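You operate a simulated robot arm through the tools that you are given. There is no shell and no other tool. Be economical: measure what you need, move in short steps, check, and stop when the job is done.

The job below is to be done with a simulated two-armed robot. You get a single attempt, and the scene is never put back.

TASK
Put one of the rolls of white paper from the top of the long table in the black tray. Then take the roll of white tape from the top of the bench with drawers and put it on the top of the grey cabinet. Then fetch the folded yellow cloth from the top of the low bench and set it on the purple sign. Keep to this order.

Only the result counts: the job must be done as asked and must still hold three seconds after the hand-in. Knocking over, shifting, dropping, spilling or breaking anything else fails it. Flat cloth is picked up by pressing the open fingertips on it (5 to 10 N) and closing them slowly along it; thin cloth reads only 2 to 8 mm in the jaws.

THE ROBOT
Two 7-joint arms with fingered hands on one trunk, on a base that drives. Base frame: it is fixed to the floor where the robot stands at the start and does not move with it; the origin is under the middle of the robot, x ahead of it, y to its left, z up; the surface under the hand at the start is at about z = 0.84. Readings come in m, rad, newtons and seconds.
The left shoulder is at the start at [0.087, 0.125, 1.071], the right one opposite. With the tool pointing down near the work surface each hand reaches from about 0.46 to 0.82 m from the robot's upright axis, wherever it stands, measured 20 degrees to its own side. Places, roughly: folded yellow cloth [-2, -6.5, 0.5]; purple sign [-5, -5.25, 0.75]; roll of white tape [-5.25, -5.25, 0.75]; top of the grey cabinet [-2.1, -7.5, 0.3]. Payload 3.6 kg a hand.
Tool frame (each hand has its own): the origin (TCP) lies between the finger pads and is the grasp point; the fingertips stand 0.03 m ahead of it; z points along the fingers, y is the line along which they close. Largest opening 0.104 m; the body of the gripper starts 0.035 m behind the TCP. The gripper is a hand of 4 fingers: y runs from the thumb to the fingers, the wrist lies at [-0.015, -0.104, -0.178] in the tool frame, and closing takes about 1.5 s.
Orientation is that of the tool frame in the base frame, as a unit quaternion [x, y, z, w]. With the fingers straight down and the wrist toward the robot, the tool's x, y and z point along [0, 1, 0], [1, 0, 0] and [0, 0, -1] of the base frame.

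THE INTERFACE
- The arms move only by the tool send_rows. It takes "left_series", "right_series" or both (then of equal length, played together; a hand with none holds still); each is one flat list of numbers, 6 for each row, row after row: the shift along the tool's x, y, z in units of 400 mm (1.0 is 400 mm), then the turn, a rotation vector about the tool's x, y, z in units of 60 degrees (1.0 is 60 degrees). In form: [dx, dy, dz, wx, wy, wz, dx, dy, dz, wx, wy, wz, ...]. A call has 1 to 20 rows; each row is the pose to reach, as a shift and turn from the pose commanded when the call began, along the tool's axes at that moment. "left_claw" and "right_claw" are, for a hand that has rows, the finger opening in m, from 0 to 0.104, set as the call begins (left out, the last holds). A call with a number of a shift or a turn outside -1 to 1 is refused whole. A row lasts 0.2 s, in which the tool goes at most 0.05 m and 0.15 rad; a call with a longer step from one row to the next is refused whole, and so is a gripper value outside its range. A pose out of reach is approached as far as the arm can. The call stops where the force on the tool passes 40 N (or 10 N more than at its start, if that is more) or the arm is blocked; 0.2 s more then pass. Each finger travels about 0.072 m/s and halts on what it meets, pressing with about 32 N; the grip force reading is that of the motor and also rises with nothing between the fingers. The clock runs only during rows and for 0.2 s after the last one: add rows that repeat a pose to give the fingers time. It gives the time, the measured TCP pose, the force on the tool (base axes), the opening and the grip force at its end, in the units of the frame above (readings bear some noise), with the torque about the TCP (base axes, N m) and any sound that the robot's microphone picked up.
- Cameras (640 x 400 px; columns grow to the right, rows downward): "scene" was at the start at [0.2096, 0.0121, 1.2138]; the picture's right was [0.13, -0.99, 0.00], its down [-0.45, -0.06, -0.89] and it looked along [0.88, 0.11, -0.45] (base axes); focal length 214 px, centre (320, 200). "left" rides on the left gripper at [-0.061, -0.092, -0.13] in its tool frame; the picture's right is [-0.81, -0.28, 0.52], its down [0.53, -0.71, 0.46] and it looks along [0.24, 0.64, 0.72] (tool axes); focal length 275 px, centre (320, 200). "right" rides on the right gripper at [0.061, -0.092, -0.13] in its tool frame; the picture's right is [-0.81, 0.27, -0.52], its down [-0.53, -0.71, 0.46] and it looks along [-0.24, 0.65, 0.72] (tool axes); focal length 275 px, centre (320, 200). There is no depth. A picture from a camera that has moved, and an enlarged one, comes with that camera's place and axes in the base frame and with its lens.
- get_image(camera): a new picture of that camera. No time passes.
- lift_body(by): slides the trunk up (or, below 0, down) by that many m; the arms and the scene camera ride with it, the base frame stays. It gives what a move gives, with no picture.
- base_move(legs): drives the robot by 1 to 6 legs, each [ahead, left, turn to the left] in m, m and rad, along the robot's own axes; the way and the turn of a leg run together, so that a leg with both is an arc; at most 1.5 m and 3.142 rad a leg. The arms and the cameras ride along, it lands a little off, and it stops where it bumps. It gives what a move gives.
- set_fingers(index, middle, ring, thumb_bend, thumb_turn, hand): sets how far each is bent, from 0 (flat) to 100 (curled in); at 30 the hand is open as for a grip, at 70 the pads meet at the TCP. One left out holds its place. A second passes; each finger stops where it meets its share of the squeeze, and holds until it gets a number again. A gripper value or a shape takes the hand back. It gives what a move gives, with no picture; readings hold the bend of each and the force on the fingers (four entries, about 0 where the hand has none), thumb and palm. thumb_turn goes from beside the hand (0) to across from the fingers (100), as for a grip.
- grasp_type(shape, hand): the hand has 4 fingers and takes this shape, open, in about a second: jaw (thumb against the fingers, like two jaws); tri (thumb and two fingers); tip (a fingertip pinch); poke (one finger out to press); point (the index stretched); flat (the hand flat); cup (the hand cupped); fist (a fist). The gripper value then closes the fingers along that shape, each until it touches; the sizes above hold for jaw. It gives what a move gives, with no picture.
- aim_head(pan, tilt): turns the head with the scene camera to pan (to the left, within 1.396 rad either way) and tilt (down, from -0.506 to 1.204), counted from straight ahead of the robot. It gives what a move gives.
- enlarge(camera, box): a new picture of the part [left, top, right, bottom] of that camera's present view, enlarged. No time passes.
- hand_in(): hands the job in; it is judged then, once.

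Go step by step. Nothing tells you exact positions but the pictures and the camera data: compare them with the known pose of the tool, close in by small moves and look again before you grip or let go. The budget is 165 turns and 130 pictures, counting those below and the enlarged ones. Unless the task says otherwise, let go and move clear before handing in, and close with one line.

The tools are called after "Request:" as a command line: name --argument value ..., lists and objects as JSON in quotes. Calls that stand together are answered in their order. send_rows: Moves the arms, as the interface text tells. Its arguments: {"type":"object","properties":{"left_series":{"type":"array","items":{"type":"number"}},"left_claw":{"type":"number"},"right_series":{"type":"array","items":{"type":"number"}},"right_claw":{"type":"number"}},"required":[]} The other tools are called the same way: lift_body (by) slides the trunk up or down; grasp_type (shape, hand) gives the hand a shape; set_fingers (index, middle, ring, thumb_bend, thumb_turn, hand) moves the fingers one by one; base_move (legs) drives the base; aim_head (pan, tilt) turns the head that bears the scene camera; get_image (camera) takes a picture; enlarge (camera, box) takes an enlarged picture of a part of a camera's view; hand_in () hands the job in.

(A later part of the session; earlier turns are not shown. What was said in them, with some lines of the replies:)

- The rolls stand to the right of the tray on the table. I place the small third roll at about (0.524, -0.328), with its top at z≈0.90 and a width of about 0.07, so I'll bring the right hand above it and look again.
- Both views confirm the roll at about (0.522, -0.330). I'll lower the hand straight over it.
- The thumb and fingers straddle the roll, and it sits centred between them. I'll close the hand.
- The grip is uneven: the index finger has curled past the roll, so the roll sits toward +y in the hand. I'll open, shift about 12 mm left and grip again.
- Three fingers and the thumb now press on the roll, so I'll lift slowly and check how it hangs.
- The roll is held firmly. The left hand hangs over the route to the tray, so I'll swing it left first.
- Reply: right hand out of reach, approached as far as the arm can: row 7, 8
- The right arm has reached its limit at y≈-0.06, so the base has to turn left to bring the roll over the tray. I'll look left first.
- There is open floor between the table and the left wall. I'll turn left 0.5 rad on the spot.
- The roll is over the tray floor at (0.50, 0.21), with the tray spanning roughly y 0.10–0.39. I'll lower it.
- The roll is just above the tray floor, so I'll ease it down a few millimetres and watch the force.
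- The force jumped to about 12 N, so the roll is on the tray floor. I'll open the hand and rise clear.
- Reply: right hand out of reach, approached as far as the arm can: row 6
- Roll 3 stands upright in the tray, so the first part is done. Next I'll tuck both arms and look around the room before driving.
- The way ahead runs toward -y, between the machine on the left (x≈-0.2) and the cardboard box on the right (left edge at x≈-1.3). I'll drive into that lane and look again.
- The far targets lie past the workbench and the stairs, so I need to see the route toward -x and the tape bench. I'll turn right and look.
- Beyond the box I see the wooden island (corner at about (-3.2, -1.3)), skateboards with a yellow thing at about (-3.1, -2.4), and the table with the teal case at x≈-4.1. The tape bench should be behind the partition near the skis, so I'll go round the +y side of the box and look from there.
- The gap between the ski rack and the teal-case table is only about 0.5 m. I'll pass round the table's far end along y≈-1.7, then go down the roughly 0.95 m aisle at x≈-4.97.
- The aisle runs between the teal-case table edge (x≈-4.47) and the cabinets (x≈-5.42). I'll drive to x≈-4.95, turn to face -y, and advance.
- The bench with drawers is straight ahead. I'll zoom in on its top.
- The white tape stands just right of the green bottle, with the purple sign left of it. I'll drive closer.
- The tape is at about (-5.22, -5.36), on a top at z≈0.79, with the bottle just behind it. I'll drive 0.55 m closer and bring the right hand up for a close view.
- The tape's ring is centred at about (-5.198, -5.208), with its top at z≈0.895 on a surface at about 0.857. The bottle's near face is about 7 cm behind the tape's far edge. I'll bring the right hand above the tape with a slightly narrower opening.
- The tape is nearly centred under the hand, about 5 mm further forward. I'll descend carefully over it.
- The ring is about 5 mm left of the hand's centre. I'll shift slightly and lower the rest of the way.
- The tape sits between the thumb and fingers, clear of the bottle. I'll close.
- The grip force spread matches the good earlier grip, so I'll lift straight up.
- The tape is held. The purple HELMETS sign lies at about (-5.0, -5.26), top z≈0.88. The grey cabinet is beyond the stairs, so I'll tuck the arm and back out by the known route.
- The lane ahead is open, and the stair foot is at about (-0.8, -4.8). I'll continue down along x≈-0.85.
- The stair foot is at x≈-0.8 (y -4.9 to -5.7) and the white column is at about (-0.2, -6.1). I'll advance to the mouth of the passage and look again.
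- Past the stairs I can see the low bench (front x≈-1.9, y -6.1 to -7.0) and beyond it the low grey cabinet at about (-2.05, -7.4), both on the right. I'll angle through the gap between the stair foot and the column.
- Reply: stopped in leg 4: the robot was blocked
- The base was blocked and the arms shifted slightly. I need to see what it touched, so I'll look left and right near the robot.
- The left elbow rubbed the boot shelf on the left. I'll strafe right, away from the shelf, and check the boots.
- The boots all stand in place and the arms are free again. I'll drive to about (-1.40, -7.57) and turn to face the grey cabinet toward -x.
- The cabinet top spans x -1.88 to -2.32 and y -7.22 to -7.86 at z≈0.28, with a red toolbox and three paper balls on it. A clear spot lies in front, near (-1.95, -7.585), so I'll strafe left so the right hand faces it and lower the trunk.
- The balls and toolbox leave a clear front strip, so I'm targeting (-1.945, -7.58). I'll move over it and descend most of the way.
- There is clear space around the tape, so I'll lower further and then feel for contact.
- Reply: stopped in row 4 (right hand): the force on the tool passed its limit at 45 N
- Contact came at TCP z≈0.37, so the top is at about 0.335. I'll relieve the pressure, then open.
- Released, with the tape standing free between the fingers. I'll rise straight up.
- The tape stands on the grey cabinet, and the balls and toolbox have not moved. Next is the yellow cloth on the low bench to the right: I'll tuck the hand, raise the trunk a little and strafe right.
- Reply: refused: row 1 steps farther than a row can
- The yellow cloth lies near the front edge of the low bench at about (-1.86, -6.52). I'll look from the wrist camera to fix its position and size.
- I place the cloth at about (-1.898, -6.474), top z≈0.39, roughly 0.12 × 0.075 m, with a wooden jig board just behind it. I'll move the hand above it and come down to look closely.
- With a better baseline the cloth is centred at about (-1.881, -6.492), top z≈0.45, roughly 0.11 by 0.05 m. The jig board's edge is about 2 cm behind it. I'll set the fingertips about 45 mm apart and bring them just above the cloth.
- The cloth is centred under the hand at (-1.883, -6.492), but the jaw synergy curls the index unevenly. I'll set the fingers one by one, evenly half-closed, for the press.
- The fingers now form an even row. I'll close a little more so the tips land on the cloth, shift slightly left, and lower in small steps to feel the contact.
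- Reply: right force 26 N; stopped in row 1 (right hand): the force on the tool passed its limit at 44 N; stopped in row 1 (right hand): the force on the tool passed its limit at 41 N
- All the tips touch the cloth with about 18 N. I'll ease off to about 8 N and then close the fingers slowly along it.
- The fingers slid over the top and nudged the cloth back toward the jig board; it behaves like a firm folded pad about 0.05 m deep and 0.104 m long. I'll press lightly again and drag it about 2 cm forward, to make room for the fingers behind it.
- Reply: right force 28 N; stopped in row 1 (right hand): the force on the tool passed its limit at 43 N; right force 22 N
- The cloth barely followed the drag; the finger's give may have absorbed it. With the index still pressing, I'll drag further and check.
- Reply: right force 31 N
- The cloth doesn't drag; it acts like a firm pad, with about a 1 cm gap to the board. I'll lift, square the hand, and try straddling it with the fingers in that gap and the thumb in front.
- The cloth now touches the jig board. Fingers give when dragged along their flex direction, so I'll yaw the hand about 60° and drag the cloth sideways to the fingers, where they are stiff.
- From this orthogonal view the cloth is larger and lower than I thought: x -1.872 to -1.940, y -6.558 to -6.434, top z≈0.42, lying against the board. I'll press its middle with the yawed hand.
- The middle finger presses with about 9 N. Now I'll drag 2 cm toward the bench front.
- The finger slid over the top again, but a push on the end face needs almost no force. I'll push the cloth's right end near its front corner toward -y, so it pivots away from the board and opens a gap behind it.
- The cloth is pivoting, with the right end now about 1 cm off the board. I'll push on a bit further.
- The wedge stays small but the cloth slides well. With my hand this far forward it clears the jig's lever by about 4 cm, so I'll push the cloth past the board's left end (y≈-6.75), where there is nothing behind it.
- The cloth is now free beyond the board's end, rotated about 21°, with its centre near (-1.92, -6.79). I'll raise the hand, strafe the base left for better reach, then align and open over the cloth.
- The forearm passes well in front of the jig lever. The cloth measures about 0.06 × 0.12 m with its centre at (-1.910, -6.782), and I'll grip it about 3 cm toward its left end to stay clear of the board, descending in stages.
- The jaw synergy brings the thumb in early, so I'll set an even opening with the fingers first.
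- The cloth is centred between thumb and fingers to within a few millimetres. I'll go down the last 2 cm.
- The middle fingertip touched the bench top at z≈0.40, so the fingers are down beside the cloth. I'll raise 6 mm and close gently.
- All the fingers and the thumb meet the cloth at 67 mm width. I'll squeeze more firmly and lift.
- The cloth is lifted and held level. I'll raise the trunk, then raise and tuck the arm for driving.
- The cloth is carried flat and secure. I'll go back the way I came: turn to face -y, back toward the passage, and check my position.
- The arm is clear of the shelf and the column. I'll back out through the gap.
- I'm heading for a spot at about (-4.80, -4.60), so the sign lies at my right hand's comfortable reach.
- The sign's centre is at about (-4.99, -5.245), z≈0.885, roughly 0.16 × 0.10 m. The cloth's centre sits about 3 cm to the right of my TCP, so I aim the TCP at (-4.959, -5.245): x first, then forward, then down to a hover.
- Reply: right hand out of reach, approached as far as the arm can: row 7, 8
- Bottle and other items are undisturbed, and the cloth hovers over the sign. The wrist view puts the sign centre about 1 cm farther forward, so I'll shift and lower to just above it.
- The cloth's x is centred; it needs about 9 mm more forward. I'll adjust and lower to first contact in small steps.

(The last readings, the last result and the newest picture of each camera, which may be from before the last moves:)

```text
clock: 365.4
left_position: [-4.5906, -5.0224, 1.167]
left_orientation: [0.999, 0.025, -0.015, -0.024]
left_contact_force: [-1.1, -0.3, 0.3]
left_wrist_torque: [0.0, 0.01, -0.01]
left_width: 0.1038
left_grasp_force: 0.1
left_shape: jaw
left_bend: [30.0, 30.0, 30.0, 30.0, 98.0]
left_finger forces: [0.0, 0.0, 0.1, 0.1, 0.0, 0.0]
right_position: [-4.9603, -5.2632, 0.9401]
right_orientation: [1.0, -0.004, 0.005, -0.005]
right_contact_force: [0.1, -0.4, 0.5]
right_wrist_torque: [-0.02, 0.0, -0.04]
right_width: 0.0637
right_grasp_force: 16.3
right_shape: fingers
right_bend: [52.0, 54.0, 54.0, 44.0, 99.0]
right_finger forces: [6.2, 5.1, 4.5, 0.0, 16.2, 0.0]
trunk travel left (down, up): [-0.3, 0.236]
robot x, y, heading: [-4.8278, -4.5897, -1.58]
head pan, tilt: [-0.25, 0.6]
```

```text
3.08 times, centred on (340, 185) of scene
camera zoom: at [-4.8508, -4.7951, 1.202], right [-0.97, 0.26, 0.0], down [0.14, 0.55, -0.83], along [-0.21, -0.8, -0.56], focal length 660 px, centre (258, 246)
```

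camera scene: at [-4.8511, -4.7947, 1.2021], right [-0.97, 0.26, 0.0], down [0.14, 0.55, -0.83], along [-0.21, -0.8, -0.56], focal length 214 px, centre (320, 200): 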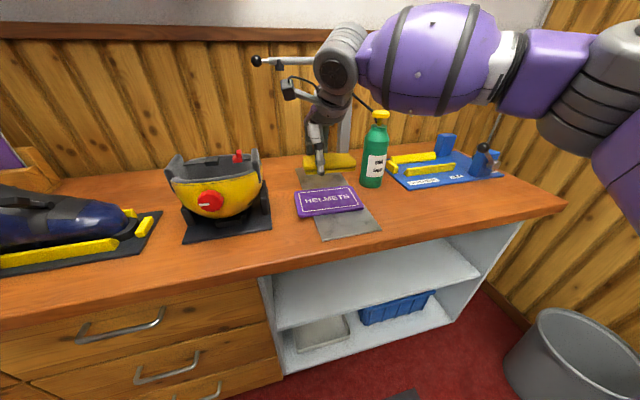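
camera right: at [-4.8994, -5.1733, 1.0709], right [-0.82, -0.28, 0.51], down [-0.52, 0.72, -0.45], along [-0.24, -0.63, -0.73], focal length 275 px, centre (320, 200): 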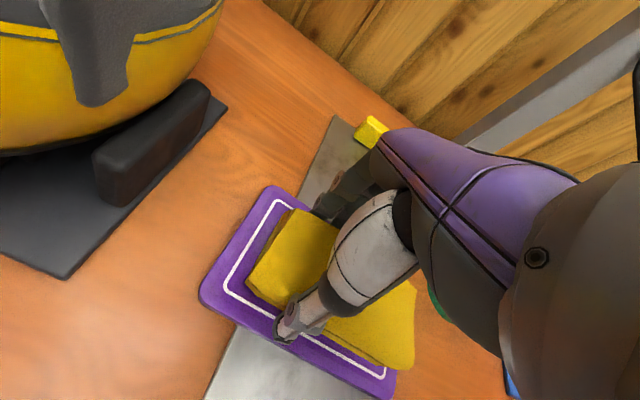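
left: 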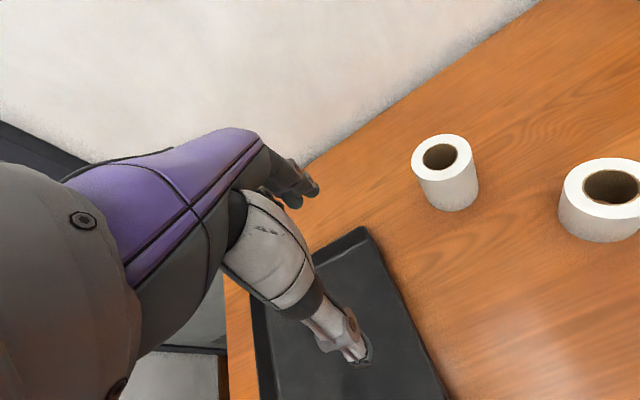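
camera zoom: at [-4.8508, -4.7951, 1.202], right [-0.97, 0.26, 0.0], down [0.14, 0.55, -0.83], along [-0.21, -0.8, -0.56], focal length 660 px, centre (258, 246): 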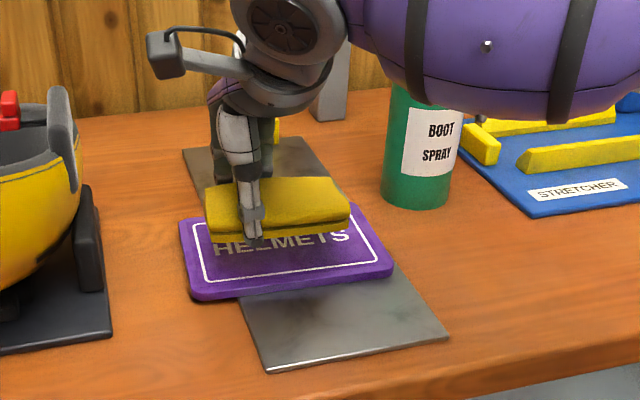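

With both views compared, the sign's top is at about z=0.865 and its centre at about (-4.997, -5.281), so the cloth is still hovering. I'll shift 17 mm forward and continue down to contact.

Request:
send_rows --right_series '[-0.006, 0.02, 0, 0, 0, 0, -0.006, 0.042, 0.0, 0, 0, 0, -0.006, 0.042, 0.018, 0, 0, 0, -0.006, 0.042, 0.03, 0, 0, 0]'

Request:
send_rows --right_series '[0, 0, 0.007, 0, 0, 0]'

Request:
send_rows --right_series '[0, 0, 0.006, 0, 0, 0]'

```text
clock: 366.4
left_position: [-4.5918, -5.0216, 1.168]
left_orientation: [0.999, 0.025, -0.014, -0.024]
left_contact_force: [0.8, -0.2, -0.3]
left_wrist_torque: [0.0, 0.03, 0.0]
left_width: 0.1041
left_grasp_force: 0.1
left_shape: jaw
left_bend: [30.0, 30.0, 30.0, 30.0, 98.0]
left_finger forces: [0.0, 0.0, 0.0, 0.0, 0.0, 0.0]
right_position: [-4.9713, -5.2764, 0.9333]
right_orientation: [1.0, -0.002, 0.004, -0.005]
right_contact_force: [0.3, 0.2, 0.9]
right_wrist_torque: [-0.02, -0.02, 0.01]
right_width: 0.0636
right_grasp_force: 16.3
right_shape: fingers
right_bend: [52.0, 54.0, 54.0, 44.0, 99.0]
right_finger forces: [6.1, 5.0, 4.5, 0.1, 16.3, 0.0]
right hand out of reach, approached as far as the arm can: row 1, 2, 3, 4
trunk travel left (down, up): [-0.3, 0.236]
robot x, y, heading: [-4.8272, -4.592, -1.58]
head pan, tilt: [-0.25, 0.6]
```

```text
clock: 366.8
left_position: [-4.5922, -5.0223, 1.1691]
left_orientation: [0.999, 0.026, -0.015, -0.024]
left_contact_force: [0.4, 0.6, -0.4]
left_wrist_torque: [0.04, 0.01, 0.01]
left_width: 0.1038
left_grasp_force: 0.2
left_shape: jaw
left_bend: [30.0, 30.0, 30.0, 30.0, 98.0]
left_finger forces: [0.0, 0.1, 0.0, 0.0, 0.0, 0.1]
right_position: [-4.9712, -5.2753, 0.9314]
right_orientation: [1.0, -0.003, 0.004, -0.006]
right_contact_force: [0.1, -1.0, 0.1]
right_wrist_torque: [0.0, 0.0, 0.01]
right_width: 0.0637
right_grasp_force: 16.1
right_shape: fingers
right_bend: [52.0, 54.0, 54.0, 44.0, 99.0]
right_finger forces: [6.2, 5.2, 4.5, 0.0, 16.3, 0.0]
trunk travel left (down, up): [-0.3, 0.236]
robot x, y, heading: [-4.8301, -4.5922, -1.578]
head pan, tilt: [-0.25, 0.6]
```

```text
clock: 367.1
left_position: [-4.5909, -5.0226, 1.1689]
left_orientation: [0.999, 0.026, -0.015, -0.024]
left_contact_force: [-0.1, -0.4, 0.2]
left_wrist_torque: [0.01, 0.02, -0.03]
left_width: 0.1038
left_grasp_force: 0.0
left_shape: jaw
left_bend: [30.0, 30.0, 30.0, 30.0, 98.0]
left_finger forces: [0.0, 0.0, 0.1, 0.0, 0.0, 0.0]
right_position: [-4.971, -5.2753, 0.9288]
right_orientation: [1.0, -0.004, 0.004, -0.005]
right_contact_force: [0.2, 0.2, -0.1]
right_wrist_torque: [0.01, 0.02, 0.01]
right_width: 0.0635
right_grasp_force: 15.9
right_shape: fingers
right_bend: [52.0, 54.0, 54.0, 44.0, 99.0]
right_finger forces: [6.2, 5.1, 4.6, 0.1, 16.3, 0.1]
trunk travel left (down, up): [-0.3, 0.236]
robot x, y, heading: [-4.8306, -4.5887, -1.578]
head pan, tilt: [-0.25, 0.6]
```

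Request:
send_rows --right_series '[0, 0, 0.006, 0, 0, 0]'

Request:
send_rows --right_series '[0, 0, 0.006, 0, 0, 0]'

Request:
send_rows --right_series '[0, 0, 0.005, 0, 0, 0]'

Request:
enlarge --camera "scene" --box '[260, 120, 420, 250]'

```text
clock: 367.6
left_position: [-4.5918, -5.0221, 1.1677]
left_orientation: [0.999, 0.026, -0.015, -0.023]
left_contact_force: [0.6, 1.1, 0.4]
left_wrist_torque: [0.01, -0.02, 0.0]
left_width: 0.104
left_grasp_force: 0.2
left_shape: jaw
left_bend: [30.0, 30.0, 30.0, 30.0, 98.0]
left_finger forces: [0.1, 0.0, 0.1, 0.0, 0.0, 0.0]
right_position: [-4.971, -5.2757, 0.9256]
right_orientation: [1.0, -0.003, 0.004, -0.006]
right_contact_force: [-0.7, -0.5, -0.6]
right_wrist_torque: [-0.01, 0.0, 0.01]
right_width: 0.0638
right_grasp_force: 15.7
right_shape: fingers
right_bend: [52.0, 54.0, 54.0, 44.0, 99.0]
right_finger forces: [6.2, 5.2, 4.5, 0.1, 16.2, 0.0]
trunk travel left (down, up): [-0.3, 0.236]
robot x, y, heading: [-4.8279, -4.5909, -1.582]
head pan, tilt: [-0.25, 0.6]
```

```text
clock: 367.9
left_position: [-4.5912, -5.0219, 1.167]
left_orientation: [0.999, 0.025, -0.015, -0.023]
left_contact_force: [-0.3, 0.0, 0.0]
left_wrist_torque: [0.01, -0.01, -0.02]
left_width: 0.1037
left_grasp_force: 0.1
left_shape: jaw
left_bend: [30.0, 30.0, 30.0, 30.0, 98.0]
left_finger forces: [0.0, 0.1, 0.0, 0.0, 0.0, 0.0]
right_position: [-4.9709, -5.2759, 0.9242]
right_orientation: [1.0, -0.003, 0.005, -0.005]
right_contact_force: [-0.2, -0.4, -0.9]
right_wrist_torque: [0.0, 0.01, -0.03]
right_width: 0.0636
right_grasp_force: 16.0
right_shape: fingers
right_bend: [52.0, 54.0, 54.0, 44.0, 99.0]
right_finger forces: [6.2, 5.0, 4.5, 0.1, 16.3, 0.1]
trunk travel left (down, up): [-0.3, 0.236]
robot x, y, heading: [-4.8325, -4.5942, -1.576]
head pan, tilt: [-0.25, 0.6]
```

```text
clock: 368.4
left_position: [-4.5911, -5.0225, 1.1677]
left_orientation: [0.999, 0.026, -0.015, -0.025]
left_contact_force: [0.6, 0.1, 0.3]
left_wrist_torque: [-0.01, 0.01, 0.02]
left_width: 0.1041
left_grasp_force: 0.0
left_shape: jaw
left_bend: [30.0, 30.0, 30.0, 30.0, 98.0]
left_finger forces: [0.0, 0.1, 0.0, 0.0, 0.0, 0.1]
right_position: [-4.9707, -5.2752, 0.9219]
right_orientation: [1.0, -0.003, 0.005, -0.006]
right_contact_force: [0.1, -0.2, 1.0]
right_wrist_torque: [-0.02, -0.01, -0.02]
right_width: 0.0634
right_grasp_force: 16.2
right_shape: fingers
right_bend: [52.0, 54.0, 54.0, 44.0, 99.0]
right_finger forces: [6.2, 5.1, 4.6, 0.0, 16.1, 0.0]
trunk travel left (down, up): [-0.3, 0.236]
robot x, y, heading: [-4.829, -4.5924, -1.579]
head pan, tilt: [-0.25, 0.6]
```

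```text
3.08 times, centred on (340, 185) of scene
camera zoom: at [-4.8508, -4.7951, 1.202], right [-0.97, 0.26, 0.0], down [0.14, 0.55, -0.83], along [-0.21, -0.8, -0.56], focal length 660 px, centre (258, 246)
```

zoom: 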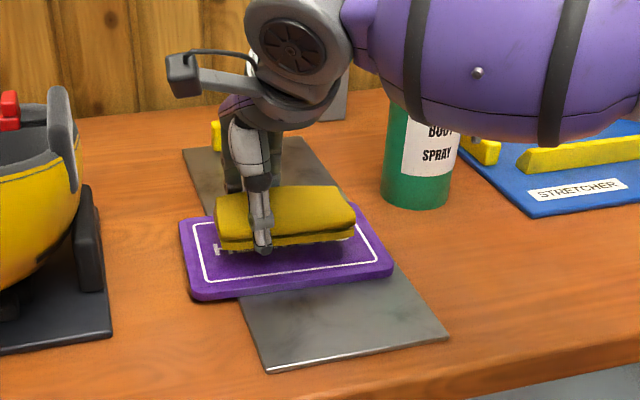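

The cloth is centred over the sign and within a few millimetres of it, so I'll keep easing down.

Request:
send_rows --right_series '[0, 0, 0.006, 0, 0, 0]'

Request:
send_rows --right_series '[0, 0, 0.005, 0, 0, 0]'

Request:
send_rows --right_series '[0, 0, 0.004, 0, 0, 0]'

```text
clock: 368.8
left_position: [-4.5907, -5.0229, 1.1681]
left_orientation: [0.999, 0.026, -0.015, -0.024]
left_contact_force: [-0.2, -0.4, 0.6]
left_wrist_torque: [-0.03, 0.01, 0.01]
left_width: 0.1038
left_grasp_force: 0.0
left_shape: jaw
left_bend: [30.0, 30.0, 30.0, 30.0, 98.0]
left_finger forces: [0.0, 0.0, 0.0, 0.0, 0.0, 0.1]
right_position: [-4.9718, -5.2752, 0.9203]
right_orientation: [1.0, -0.003, 0.003, -0.006]
right_contact_force: [0.2, -0.2, -0.5]
right_wrist_torque: [0.0, -0.02, 0.0]
right_width: 0.0639
right_grasp_force: 16.3
right_shape: fingers
right_bend: [52.0, 54.0, 54.0, 44.0, 99.0]
right_finger forces: [6.2, 5.1, 4.5, 0.0, 16.2, 0.1]
trunk travel left (down, up): [-0.3, 0.236]
robot x, y, heading: [-4.8265, -4.5917, -1.579]
head pan, tilt: [-0.25, 0.6]
```

```text
clock: 369.1
left_position: [-4.5915, -5.0228, 1.1671]
left_orientation: [0.999, 0.026, -0.015, -0.024]
left_contact_force: [0.0, 0.0, -0.1]
left_wrist_torque: [0.03, 0.01, 0.0]
left_width: 0.104
left_grasp_force: 0.0
left_shape: jaw
left_bend: [30.0, 30.0, 30.0, 30.0, 98.0]
left_finger forces: [0.0, 0.1, 0.1, 0.0, 0.0, 0.1]
right_position: [-4.9714, -5.2759, 0.9173]
right_orientation: [1.0, -0.003, 0.003, -0.005]
right_contact_force: [-0.5, -0.4, -0.6]
right_wrist_torque: [0.01, -0.04, -0.02]
right_width: 0.0636
right_grasp_force: 16.2
right_shape: fingers
right_bend: [52.0, 54.0, 54.0, 44.0, 99.0]
right_finger forces: [6.2, 5.0, 4.5, 0.1, 16.2, 0.0]
trunk travel left (down, up): [-0.3, 0.236]
robot x, y, heading: [-4.8292, -4.5914, -1.581]
head pan, tilt: [-0.25, 0.6]
```

```text
clock: 369.6
left_position: [-4.5914, -5.0219, 1.1678]
left_orientation: [0.999, 0.026, -0.014, -0.025]
left_contact_force: [0.2, -0.4, -0.5]
left_wrist_torque: [0.0, -0.03, 0.02]
left_width: 0.1038
left_grasp_force: 0.0
left_shape: jaw
left_bend: [30.0, 30.0, 30.0, 30.0, 98.0]
left_finger forces: [0.1, 0.0, 0.0, 0.0, 0.0, 0.0]
right_position: [-4.9708, -5.2761, 0.9169]
right_orientation: [1.0, -0.003, 0.004, -0.004]
right_contact_force: [0.4, 0.2, -0.4]
right_wrist_torque: [-0.03, -0.01, -0.04]
right_width: 0.0633
right_grasp_force: 16.2
right_shape: fingers
right_bend: [52.0, 54.0, 54.0, 44.0, 99.0]
right_finger forces: [6.2, 5.1, 4.5, 0.0, 16.2, 0.0]
trunk travel left (down, up): [-0.3, 0.236]
robot x, y, heading: [-4.8234, -4.5933, -1.582]
head pan, tilt: [-0.25, 0.6]
```

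Request:
send_rows --right_series '[0, 0, 0.005, 0, 0, 0]'

Request:
send_rows --right_series '[0, 0, 0.005, 0, 0, 0]'

Request:
enlarge --camera "scene" --box '[280, 150, 390, 240]'

```text
clock: 369.9
left_position: [-4.5926, -5.0223, 1.1678]
left_orientation: [0.999, 0.026, -0.014, -0.023]
left_contact_force: [-0.1, -0.4, 0.1]
left_wrist_torque: [-0.02, 0.0, 0.03]
left_width: 0.1037
left_grasp_force: 0.0
left_shape: jaw
left_bend: [30.0, 30.0, 30.0, 30.0, 98.0]
left_finger forces: [0.1, 0.1, 0.0, 0.0, 0.0, 0.0]
right_position: [-4.971, -5.2768, 0.9147]
right_orientation: [1.0, -0.003, 0.004, -0.005]
right_contact_force: [0.4, -0.1, -0.5]
right_wrist_torque: [0.06, 0.01, 0.02]
right_width: 0.0635
right_grasp_force: 15.8
right_shape: fingers
right_bend: [52.0, 54.0, 54.0, 44.0, 99.0]
right_finger forces: [6.1, 5.1, 4.5, 0.1, 16.2, 0.0]
trunk travel left (down, up): [-0.3, 0.236]
robot x, y, heading: [-4.827, -4.5911, -1.579]
head pan, tilt: [-0.25, 0.6]
```

```text
clock: 370.4
left_position: [-4.5915, -5.0218, 1.1673]
left_orientation: [0.999, 0.025, -0.015, -0.024]
left_contact_force: [0.2, 0.4, -0.2]
left_wrist_torque: [-0.02, 0.04, -0.03]
left_width: 0.1039
left_grasp_force: 0.0
left_shape: jaw
left_bend: [30.0, 30.0, 30.0, 30.0, 98.0]
left_finger forces: [0.0, 0.0, 0.0, 0.0, 0.0, 0.0]
right_position: [-4.9703, -5.2748, 0.9122]
right_orientation: [1.0, -0.003, 0.005, -0.006]
right_contact_force: [-0.1, -0.3, 0.0]
right_wrist_torque: [-0.01, -0.05, 0.02]
right_width: 0.0636
right_grasp_force: 16.5
right_shape: fingers
right_bend: [52.0, 54.0, 54.0, 44.0, 99.0]
right_finger forces: [6.2, 5.2, 4.4, 0.0, 16.2, 0.1]
trunk travel left (down, up): [-0.3, 0.236]
robot x, y, heading: [-4.8249, -4.5921, -1.581]
head pan, tilt: [-0.25, 0.6]
```

```text
4.44 times, centred on (335, 195) of scene
camera zoom: at [-4.8508, -4.7951, 1.202], right [-0.97, 0.26, 0.0], down [0.14, 0.55, -0.83], along [-0.21, -0.8, -0.56], focal length 953 px, centre (253, 222)
```

zoom: 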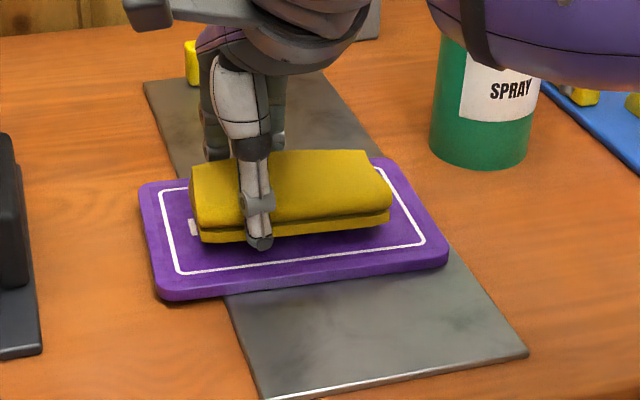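

Request:
send_rows --right_series '[0, 0, 0.005, 0, 0, 0]'

Request:
send_rows --right_series '[0, 0, 0.005, 0, 0, 0]'

Request:
send_rows --right_series '[0, 0, 0.004, 0, 0, 0]'

```text
clock: 370.8
left_position: [-4.5906, -5.0212, 1.167]
left_orientation: [0.999, 0.025, -0.015, -0.024]
left_contact_force: [0.4, -0.4, -0.1]
left_wrist_torque: [0.03, 0.01, 0.02]
left_width: 0.1037
left_grasp_force: 0.1
left_shape: jaw
left_bend: [30.0, 30.0, 30.0, 30.0, 98.0]
left_finger forces: [0.1, 0.0, 0.1, 0.0, 0.0, 0.1]
right_position: [-4.9704, -5.276, 0.9098]
right_orientation: [1.0, -0.003, 0.004, -0.006]
right_contact_force: [0.4, 0.9, -1.1]
right_wrist_torque: [0.01, -0.01, -0.01]
right_width: 0.0634
right_grasp_force: 16.3
right_shape: fingers
right_bend: [52.0, 54.0, 54.0, 44.0, 99.0]
right_finger forces: [6.2, 5.2, 4.5, 0.0, 16.2, 0.1]
trunk travel left (down, up): [-0.3, 0.236]
robot x, y, heading: [-4.8313, -4.5909, -1.584]
head pan, tilt: [-0.25, 0.6]
```

```text
clock: 371.1
left_position: [-4.5915, -5.0224, 1.1676]
left_orientation: [0.999, 0.025, -0.014, -0.024]
left_contact_force: [-0.2, 0.6, -0.7]
left_wrist_torque: [-0.01, 0.02, -0.03]
left_width: 0.1037
left_grasp_force: 0.0
left_shape: jaw
left_bend: [30.0, 30.0, 30.0, 30.0, 98.0]
left_finger forces: [0.0, 0.0, 0.1, 0.1, 0.0, 0.0]
right_position: [-4.9701, -5.2753, 0.9089]
right_orientation: [1.0, -0.003, 0.004, -0.006]
right_contact_force: [0.6, 0.4, -1.8]
right_wrist_torque: [-0.01, -0.03, 0.03]
right_width: 0.0636
right_grasp_force: 15.8
right_shape: fingers
right_bend: [52.0, 54.0, 54.0, 44.0, 99.0]
right_finger forces: [6.2, 5.0, 4.5, 0.1, 16.1, 0.1]
trunk travel left (down, up): [-0.3, 0.236]
robot x, y, heading: [-4.827, -4.5877, -1.581]
head pan, tilt: [-0.25, 0.6]
```

```text
clock: 371.6
left_position: [-4.5924, -5.0219, 1.1677]
left_orientation: [0.999, 0.025, -0.015, -0.024]
left_contact_force: [-0.1, 0.2, 0.6]
left_wrist_torque: [0.0, -0.01, 0.02]
left_width: 0.1041
left_grasp_force: 0.0
left_shape: jaw
left_bend: [30.0, 30.0, 30.0, 30.0, 98.0]
left_finger forces: [0.1, 0.0, 0.0, 0.0, 0.0, 0.1]
right_position: [-4.9706, -5.2744, 0.9064]
right_orientation: [1.0, -0.002, 0.004, -0.005]
right_contact_force: [0.5, 0.5, -1.2]
right_wrist_torque: [0.03, -0.02, -0.02]
right_width: 0.0637
right_grasp_force: 16.5
right_shape: fingers
right_bend: [52.0, 54.0, 54.0, 44.0, 99.0]
right_finger forces: [6.2, 5.0, 4.5, 0.1, 16.2, 0.1]
trunk travel left (down, up): [-0.3, 0.236]
robot x, y, heading: [-4.8301, -4.5919, -1.581]
head pan, tilt: [-0.25, 0.6]
```

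Request:
send_rows --right_series '[0, 0, 0.005, 0, 0, 0]'

Request:
send_rows --right_series '[0, 0, 0.005, 0, 0, 0]'

Request:
enlarge --camera "scene" --box '[280, 150, 390, 240]'

```text
clock: 371.9
left_position: [-4.5919, -5.0226, 1.1675]
left_orientation: [0.999, 0.025, -0.015, -0.024]
left_contact_force: [-0.9, -0.5, 0.5]
left_wrist_torque: [-0.01, -0.02, 0.04]
left_width: 0.104
left_grasp_force: 0.0
left_shape: jaw
left_bend: [30.0, 30.0, 30.0, 30.0, 98.0]
left_finger forces: [0.0, 0.0, 0.0, 0.1, 0.1, 0.1]
right_position: [-4.9705, -5.2754, 0.9048]
right_orientation: [1.0, -0.003, 0.005, -0.006]
right_contact_force: [-0.4, 0.5, -0.8]
right_wrist_torque: [-0.03, 0.01, -0.02]
right_width: 0.0636
right_grasp_force: 16.5
right_shape: fingers
right_bend: [52.0, 54.0, 54.0, 44.0, 99.0]
right_finger forces: [6.2, 5.0, 4.5, 0.1, 16.0, 0.0]
trunk travel left (down, up): [-0.3, 0.236]
robot x, y, heading: [-4.8285, -4.592, -1.578]
head pan, tilt: [-0.25, 0.6]
```

```text
clock: 372.4
left_position: [-4.591, -5.0224, 1.1682]
left_orientation: [0.999, 0.026, -0.015, -0.025]
left_contact_force: [0.3, 0.0, 0.3]
left_wrist_torque: [-0.03, -0.01, -0.02]
left_width: 0.1041
left_grasp_force: 0.0
left_shape: jaw
left_bend: [30.0, 30.0, 30.0, 30.0, 98.0]
left_finger forces: [0.0, 0.0, 0.1, 0.0, 0.0, 0.0]
right_position: [-4.9709, -5.2759, 0.9023]
right_orientation: [1.0, -0.003, 0.003, -0.007]
right_contact_force: [0.4, -0.4, -0.2]
right_wrist_torque: [-0.02, 0.01, -0.03]
right_width: 0.0635
right_grasp_force: 15.9
right_shape: fingers
right_bend: [52.0, 54.0, 54.0, 44.0, 99.0]
right_finger forces: [6.2, 5.2, 4.5, 0.0, 16.1, 0.0]
trunk travel left (down, up): [-0.3, 0.236]
robot x, y, heading: [-4.8291, -4.5884, -1.582]
head pan, tilt: [-0.25, 0.6]
```

```text
4.44 times, centred on (335, 195) of scene
camera zoom: at [-4.8508, -4.7951, 1.202], right [-0.97, 0.26, 0.0], down [0.14, 0.55, -0.83], along [-0.21, -0.8, -0.56], focal length 953 px, centre (253, 222)
```

zoom: 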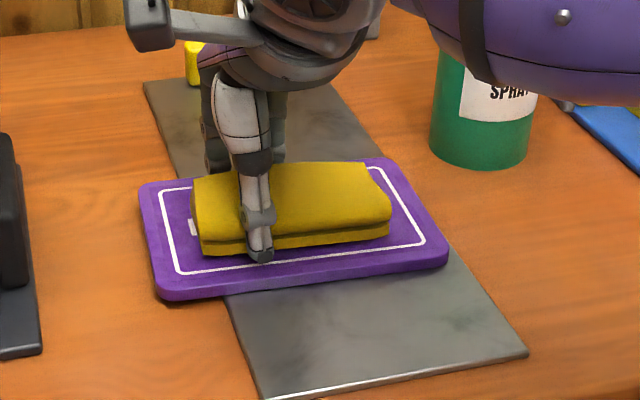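

Request:
send_rows --right_series '[0, 0, 0.006, 0, 0, 0]'

Request:
send_rows --right_series '[0, 0, 0.006, 0, 0, 0]'

Request:
send_rows --right_series '[0, 0, 0.005, 0, 0, 0]'

```text
clock: 372.8
left_position: [-4.5899, -5.0209, 1.1686]
left_orientation: [0.999, 0.025, -0.015, -0.023]
left_contact_force: [0.8, 0.0, 0.0]
left_wrist_torque: [0.01, 0.02, 0.01]
left_width: 0.1039
left_grasp_force: 0.1
left_shape: jaw
left_bend: [30.0, 30.0, 30.0, 30.0, 98.0]
left_finger forces: [0.0, 0.0, 0.0, 0.0, 0.1, 0.0]
right_position: [-4.9715, -5.2764, 0.9015]
right_orientation: [1.0, -0.002, 0.004, -0.005]
right_contact_force: [0.1, 0.1, 1.9]
right_wrist_torque: [-0.05, 0.03, 0.0]
right_width: 0.0634
right_grasp_force: 17.5
right_shape: fingers
right_bend: [52.0, 54.0, 54.0, 44.0, 99.0]
right_finger forces: [6.1, 7.6, 4.7, 0.1, 16.5, 0.0]
trunk travel left (down, up): [-0.3, 0.236]
robot x, y, heading: [-4.8262, -4.5934, -1.577]
head pan, tilt: [-0.25, 0.6]
```

```text
clock: 373.1
left_position: [-4.5911, -5.0221, 1.1686]
left_orientation: [0.999, 0.025, -0.014, -0.023]
left_contact_force: [-0.1, -0.2, -1.1]
left_wrist_torque: [0.0, 0.02, 0.0]
left_width: 0.1039
left_grasp_force: 0.1
left_shape: jaw
left_bend: [30.0, 30.0, 30.0, 30.0, 98.0]
left_finger forces: [0.0, 0.0, 0.1, 0.0, 0.0, 0.1]
right_position: [-4.9705, -5.276, 0.9017]
right_orientation: [1.0, -0.003, 0.004, -0.003]
right_contact_force: [-0.9, -1.3, 9.3]
right_wrist_torque: [-0.28, 0.15, -0.05]
right_width: 0.0636
right_grasp_force: 21.7
right_shape: fingers
right_bend: [52.0, 54.0, 54.0, 44.0, 99.0]
right_finger forces: [6.1, 15.8, 4.7, 0.1, 17.4, 0.1]
trunk travel left (down, up): [-0.3, 0.236]
robot x, y, heading: [-4.8272, -4.5931, -1.577]
head pan, tilt: [-0.25, 0.6]
```

```text
clock: 373.6
left_position: [-4.5906, -5.0209, 1.1691]
left_orientation: [0.999, 0.026, -0.015, -0.024]
left_contact_force: [0.4, 0.7, -0.2]
left_wrist_torque: [0.01, 0.0, -0.01]
left_width: 0.1037
left_grasp_force: 0.1
left_shape: jaw
left_bend: [30.0, 30.0, 30.0, 30.0, 98.0]
left_finger forces: [0.0, 0.0, 0.1, 0.0, 0.1, 0.0]
right_position: [-4.9701, -5.2758, 0.9011]
right_orientation: [1.0, -0.004, 0.006, -0.001]
right_contact_force: [-2.2, -2.7, 21.3]
right_wrist_torque: [-0.63, 0.26, -0.03]
right_width: 0.0638
right_grasp_force: 25.4
right_shape: fingers
right_bend: [52.0, 53.0, 54.0, 44.0, 99.0]
right_finger forces: [6.5, 21.4, 5.1, 0.0, 18.1, 0.1]
trunk travel left (down, up): [-0.3, 0.236]
robot x, y, heading: [-4.8261, -4.591, -1.58]
head pan, tilt: [-0.25, 0.6]
```

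The middle fingertip has touched the sign, so the cloth is right on it or a few millimetres above. I'll ease the pressure off and open the fingers slowly.

Request:
send_rows --right_series '[0, 0, -0.01, 0, 0, 0, 0, 0, -0.018, 0, 0, 0]'

Request:
set_fingers --hand "right" --index 42 --middle 42 --ring 42 --thumb_bend 38

Request:
enlarge --camera "scene" --box '[280, 150, 390, 240]'

```text
clock: 374.1
left_position: [-4.5912, -5.0221, 1.1672]
left_orientation: [0.999, 0.025, -0.015, -0.024]
left_contact_force: [0.2, 0.6, -0.2]
left_wrist_torque: [-0.01, 0.02, 0.0]
left_width: 0.1039
left_grasp_force: 0.0
left_shape: jaw
left_bend: [30.0, 30.0, 30.0, 30.0, 98.0]
left_finger forces: [0.0, 0.1, 0.1, 0.0, 0.0, 0.1]
right_position: [-4.9704, -5.2742, 0.9014]
right_orientation: [1.0, -0.004, 0.004, -0.008]
right_contact_force: [0.5, -1.3, 3.1]
right_wrist_torque: [-0.13, 0.06, 0.02]
right_width: 0.0635
right_grasp_force: 17.8
right_shape: fingers
right_bend: [52.0, 54.0, 54.0, 44.0, 99.0]
right_finger forces: [6.6, 8.3, 5.0, 0.0, 16.6, 0.0]
trunk travel left (down, up): [-0.3, 0.236]
robot x, y, heading: [-4.8273, -4.5878, -1.581]
head pan, tilt: [-0.25, 0.6]
```

```text
clock: 375.1
left_position: [-4.591, -5.0232, 1.1685]
left_orientation: [0.999, 0.026, -0.014, -0.023]
left_contact_force: [0.8, 0.5, -0.5]
left_wrist_torque: [0.0, 0.0, 0.0]
left_width: 0.1039
left_grasp_force: 0.1
left_shape: jaw
left_bend: [30.0, 30.0, 30.0, 30.0, 98.0]
left_finger forces: [0.1, 0.0, 0.0, 0.1, 0.1, 0.1]
right_position: [-4.9714, -5.2762, 0.9039]
right_orientation: [1.0, -0.003, 0.004, -0.006]
right_contact_force: [-1.3, 0.0, -0.5]
right_wrist_torque: [0.01, -0.01, -0.01]
right_width: 0.078
right_grasp_force: 0.2
right_shape: fingers
right_bend: [42.0, 42.0, 42.0, 38.0, 99.0]
right_finger forces: [0.0, 0.0, 0.0, 0.0, 0.0, 0.0]
trunk travel left (down, up): [-0.3, 0.236]
robot x, y, heading: [-4.8273, -4.5876, -1.579]
head pan, tilt: [-0.25, 0.6]
```

```text
4.44 times, centred on (335, 195) of scene
camera zoom: at [-4.8508, -4.7951, 1.202], right [-0.97, 0.26, 0.0], down [0.14, 0.55, -0.83], along [-0.21, -0.8, -0.56], focal length 953 px, centre (253, 222)
```

zoom: 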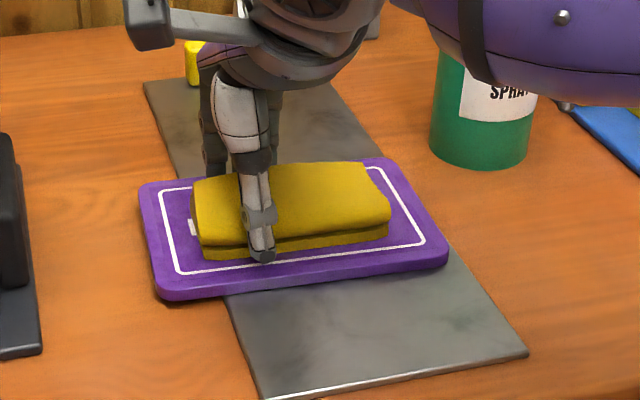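

The cloth rests flat on the sign and the fingers are free. I'll rise straight up.

Request:
send_rows --right_series '[0, 0, -0.02, 0, 0, 0, 0, 0, -0.05, 0, 0, 0, 0, 0, -0.1, 0, 0, 0, 0, 0, -0.18, 0, 0, 0, 0, 0, -0.27, 0, 0, 0, 0, 0, -0.37, 0, 0, 0, 0, -0.02, -0.47, 0, 0, 0, 0, -0.05, -0.57, 0, 0, 0, 0, -0.1, -0.65, 0, 0, 0]'

Request:
get_image --camera "scene"

```text
clock: 377.1
left_position: [-4.5925, -5.021, 1.1673]
left_orientation: [0.999, 0.025, -0.014, -0.023]
left_contact_force: [0.1, 0.6, 0.0]
left_wrist_torque: [-0.02, -0.03, 0.0]
left_width: 0.1039
left_grasp_force: 0.0
left_shape: jaw
left_bend: [30.0, 30.0, 30.0, 30.0, 98.0]
left_finger forces: [0.1, 0.1, 0.0, 0.1, 0.0, 0.0]
right_position: [-5.0083, -5.2284, 1.1455]
right_orientation: [1.0, -0.002, 0.003, -0.006]
right_contact_force: [-0.1, -0.1, 0.3]
right_wrist_torque: [-0.02, 0.01, 0.02]
right_width: 0.078
right_grasp_force: 0.0
right_shape: fingers
right_bend: [42.0, 42.0, 42.0, 38.0, 99.0]
right_finger forces: [0.1, 0.0, 0.0, 0.0, 0.1, 0.0]
right hand out of reach, approached as far as the arm can: row 4, 5, 6, 7, 8, 9
trunk travel left (down, up): [-0.3, 0.236]
robot x, y, heading: [-4.824, -4.5943, -1.58]
head pan, tilt: [-0.25, 0.6]
```

```text
23 pictures are left
camera scene: at [-4.851, -4.7939, 1.2022], right [-0.97, 0.26, 0.0], down [0.14, 0.55, -0.83], along [-0.21, -0.8, -0.56], focal length 214 px, centre (320, 200)
```

scene: 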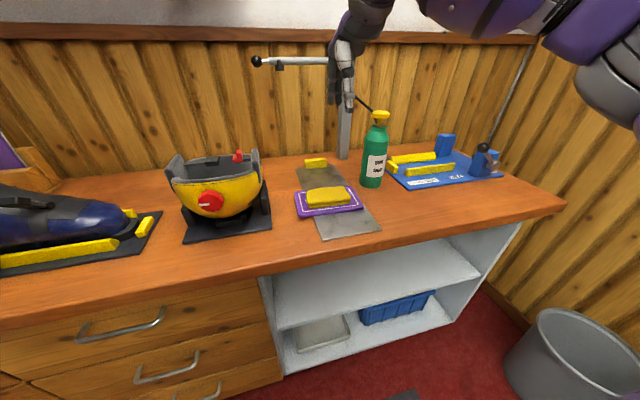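

The cloth lies on the purple sign, and the bottle, stand and helmet jig are undisturbed. I'll draw the hand back over the floor side and back the base off a little before handing in.

Request:
send_rows --right_series '[-0.02, -0.1, 0, 0, 0, 0, -0.04, -0.2, 0, 0, 0, 0, -0.06, -0.3, 0, 0, 0, 0, -0.06, -0.4, 0, 0, 0, 0]'

Request:
base_move --legs '[[-0.3, 0, 0]]'

Request:
get_image --camera "scene"

```text
clock: 378.1
left_position: [-4.5923, -5.0215, 1.168]
left_orientation: [0.999, 0.026, -0.015, -0.023]
left_contact_force: [0.1, -0.1, -0.3]
left_wrist_torque: [-0.03, -0.01, -0.02]
left_width: 0.1041
left_grasp_force: 0.1
left_shape: jaw
left_bend: [30.0, 30.0, 30.0, 30.0, 98.0]
left_finger forces: [0.0, 0.0, 0.1, 0.1, 0.1, 0.0]
right_position: [-5.0307, -5.0686, 1.1455]
right_orientation: [1.0, -0.003, 0.005, -0.005]
right_contact_force: [0.2, -0.2, 0.2]
right_wrist_torque: [-0.04, -0.02, -0.02]
right_width: 0.0778
right_grasp_force: 0.0
right_shape: fingers
right_bend: [42.0, 42.0, 42.0, 38.0, 99.0]
right_finger forces: [0.1, 0.1, 0.0, 0.0, 0.1, 0.0]
trunk travel left (down, up): [-0.3, 0.236]
robot x, y, heading: [-4.8292, -4.5953, -1.581]
head pan, tilt: [-0.25, 0.6]
```

```text
clock: 380.2
left_position: [-4.5872, -4.7201, 1.1671]
left_orientation: [0.999, 0.026, -0.014, -0.025]
left_contact_force: [0.0, 0.7, 0.7]
left_wrist_torque: [-0.02, 0.03, 0.01]
left_width: 0.1039
left_grasp_force: 0.1
left_shape: jaw
left_bend: [30.0, 30.0, 30.0, 30.0, 98.0]
left_finger forces: [0.1, 0.0, 0.1, 0.1, 0.0, 0.1]
right_position: [-5.0265, -4.7694, 1.1441]
right_orientation: [1.0, -0.002, 0.005, -0.005]
right_contact_force: [-1.0, 0.0, 0.5]
right_wrist_torque: [0.0, 0.0, -0.01]
right_width: 0.078
right_grasp_force: 0.1
right_shape: fingers
right_bend: [42.0, 42.0, 42.0, 38.0, 99.0]
right_finger forces: [0.0, 0.0, 0.0, 0.1, 0.0, 0.0]
trunk travel left (down, up): [-0.3, 0.236]
robot x, y, heading: [-4.8261, -4.2915, -1.581]
head pan, tilt: [-0.25, 0.6]
```

```text
22 pictures are left
camera scene: at [-4.848, -4.4936, 1.2021], right [-0.97, 0.25, 0.0], down [0.14, 0.55, -0.83], along [-0.21, -0.8, -0.56], focal length 214 px, centre (320, 200)
```

scene: 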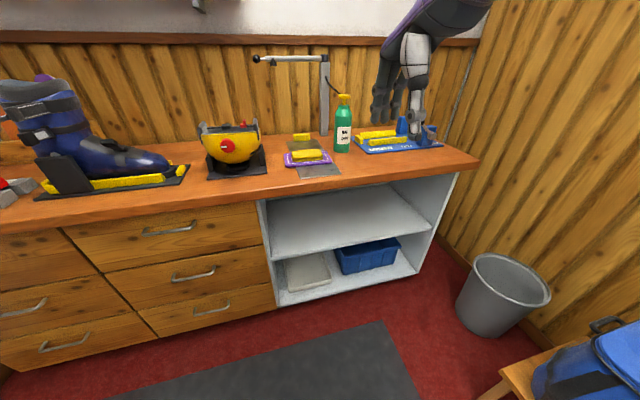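

All three items are in place and the hands are clear, so I'm handing the job in.

Request:
hand_in

```text
The job is handed in.
```

The job is handed in, done in the order asked: a paper roll in the black tray, the white tape on the grey cabinet, and the yellow cloth on the purple sign. On the way to the cabinet the left elbow bumped the boot shelf; the boots I could see afterwards were still standing.
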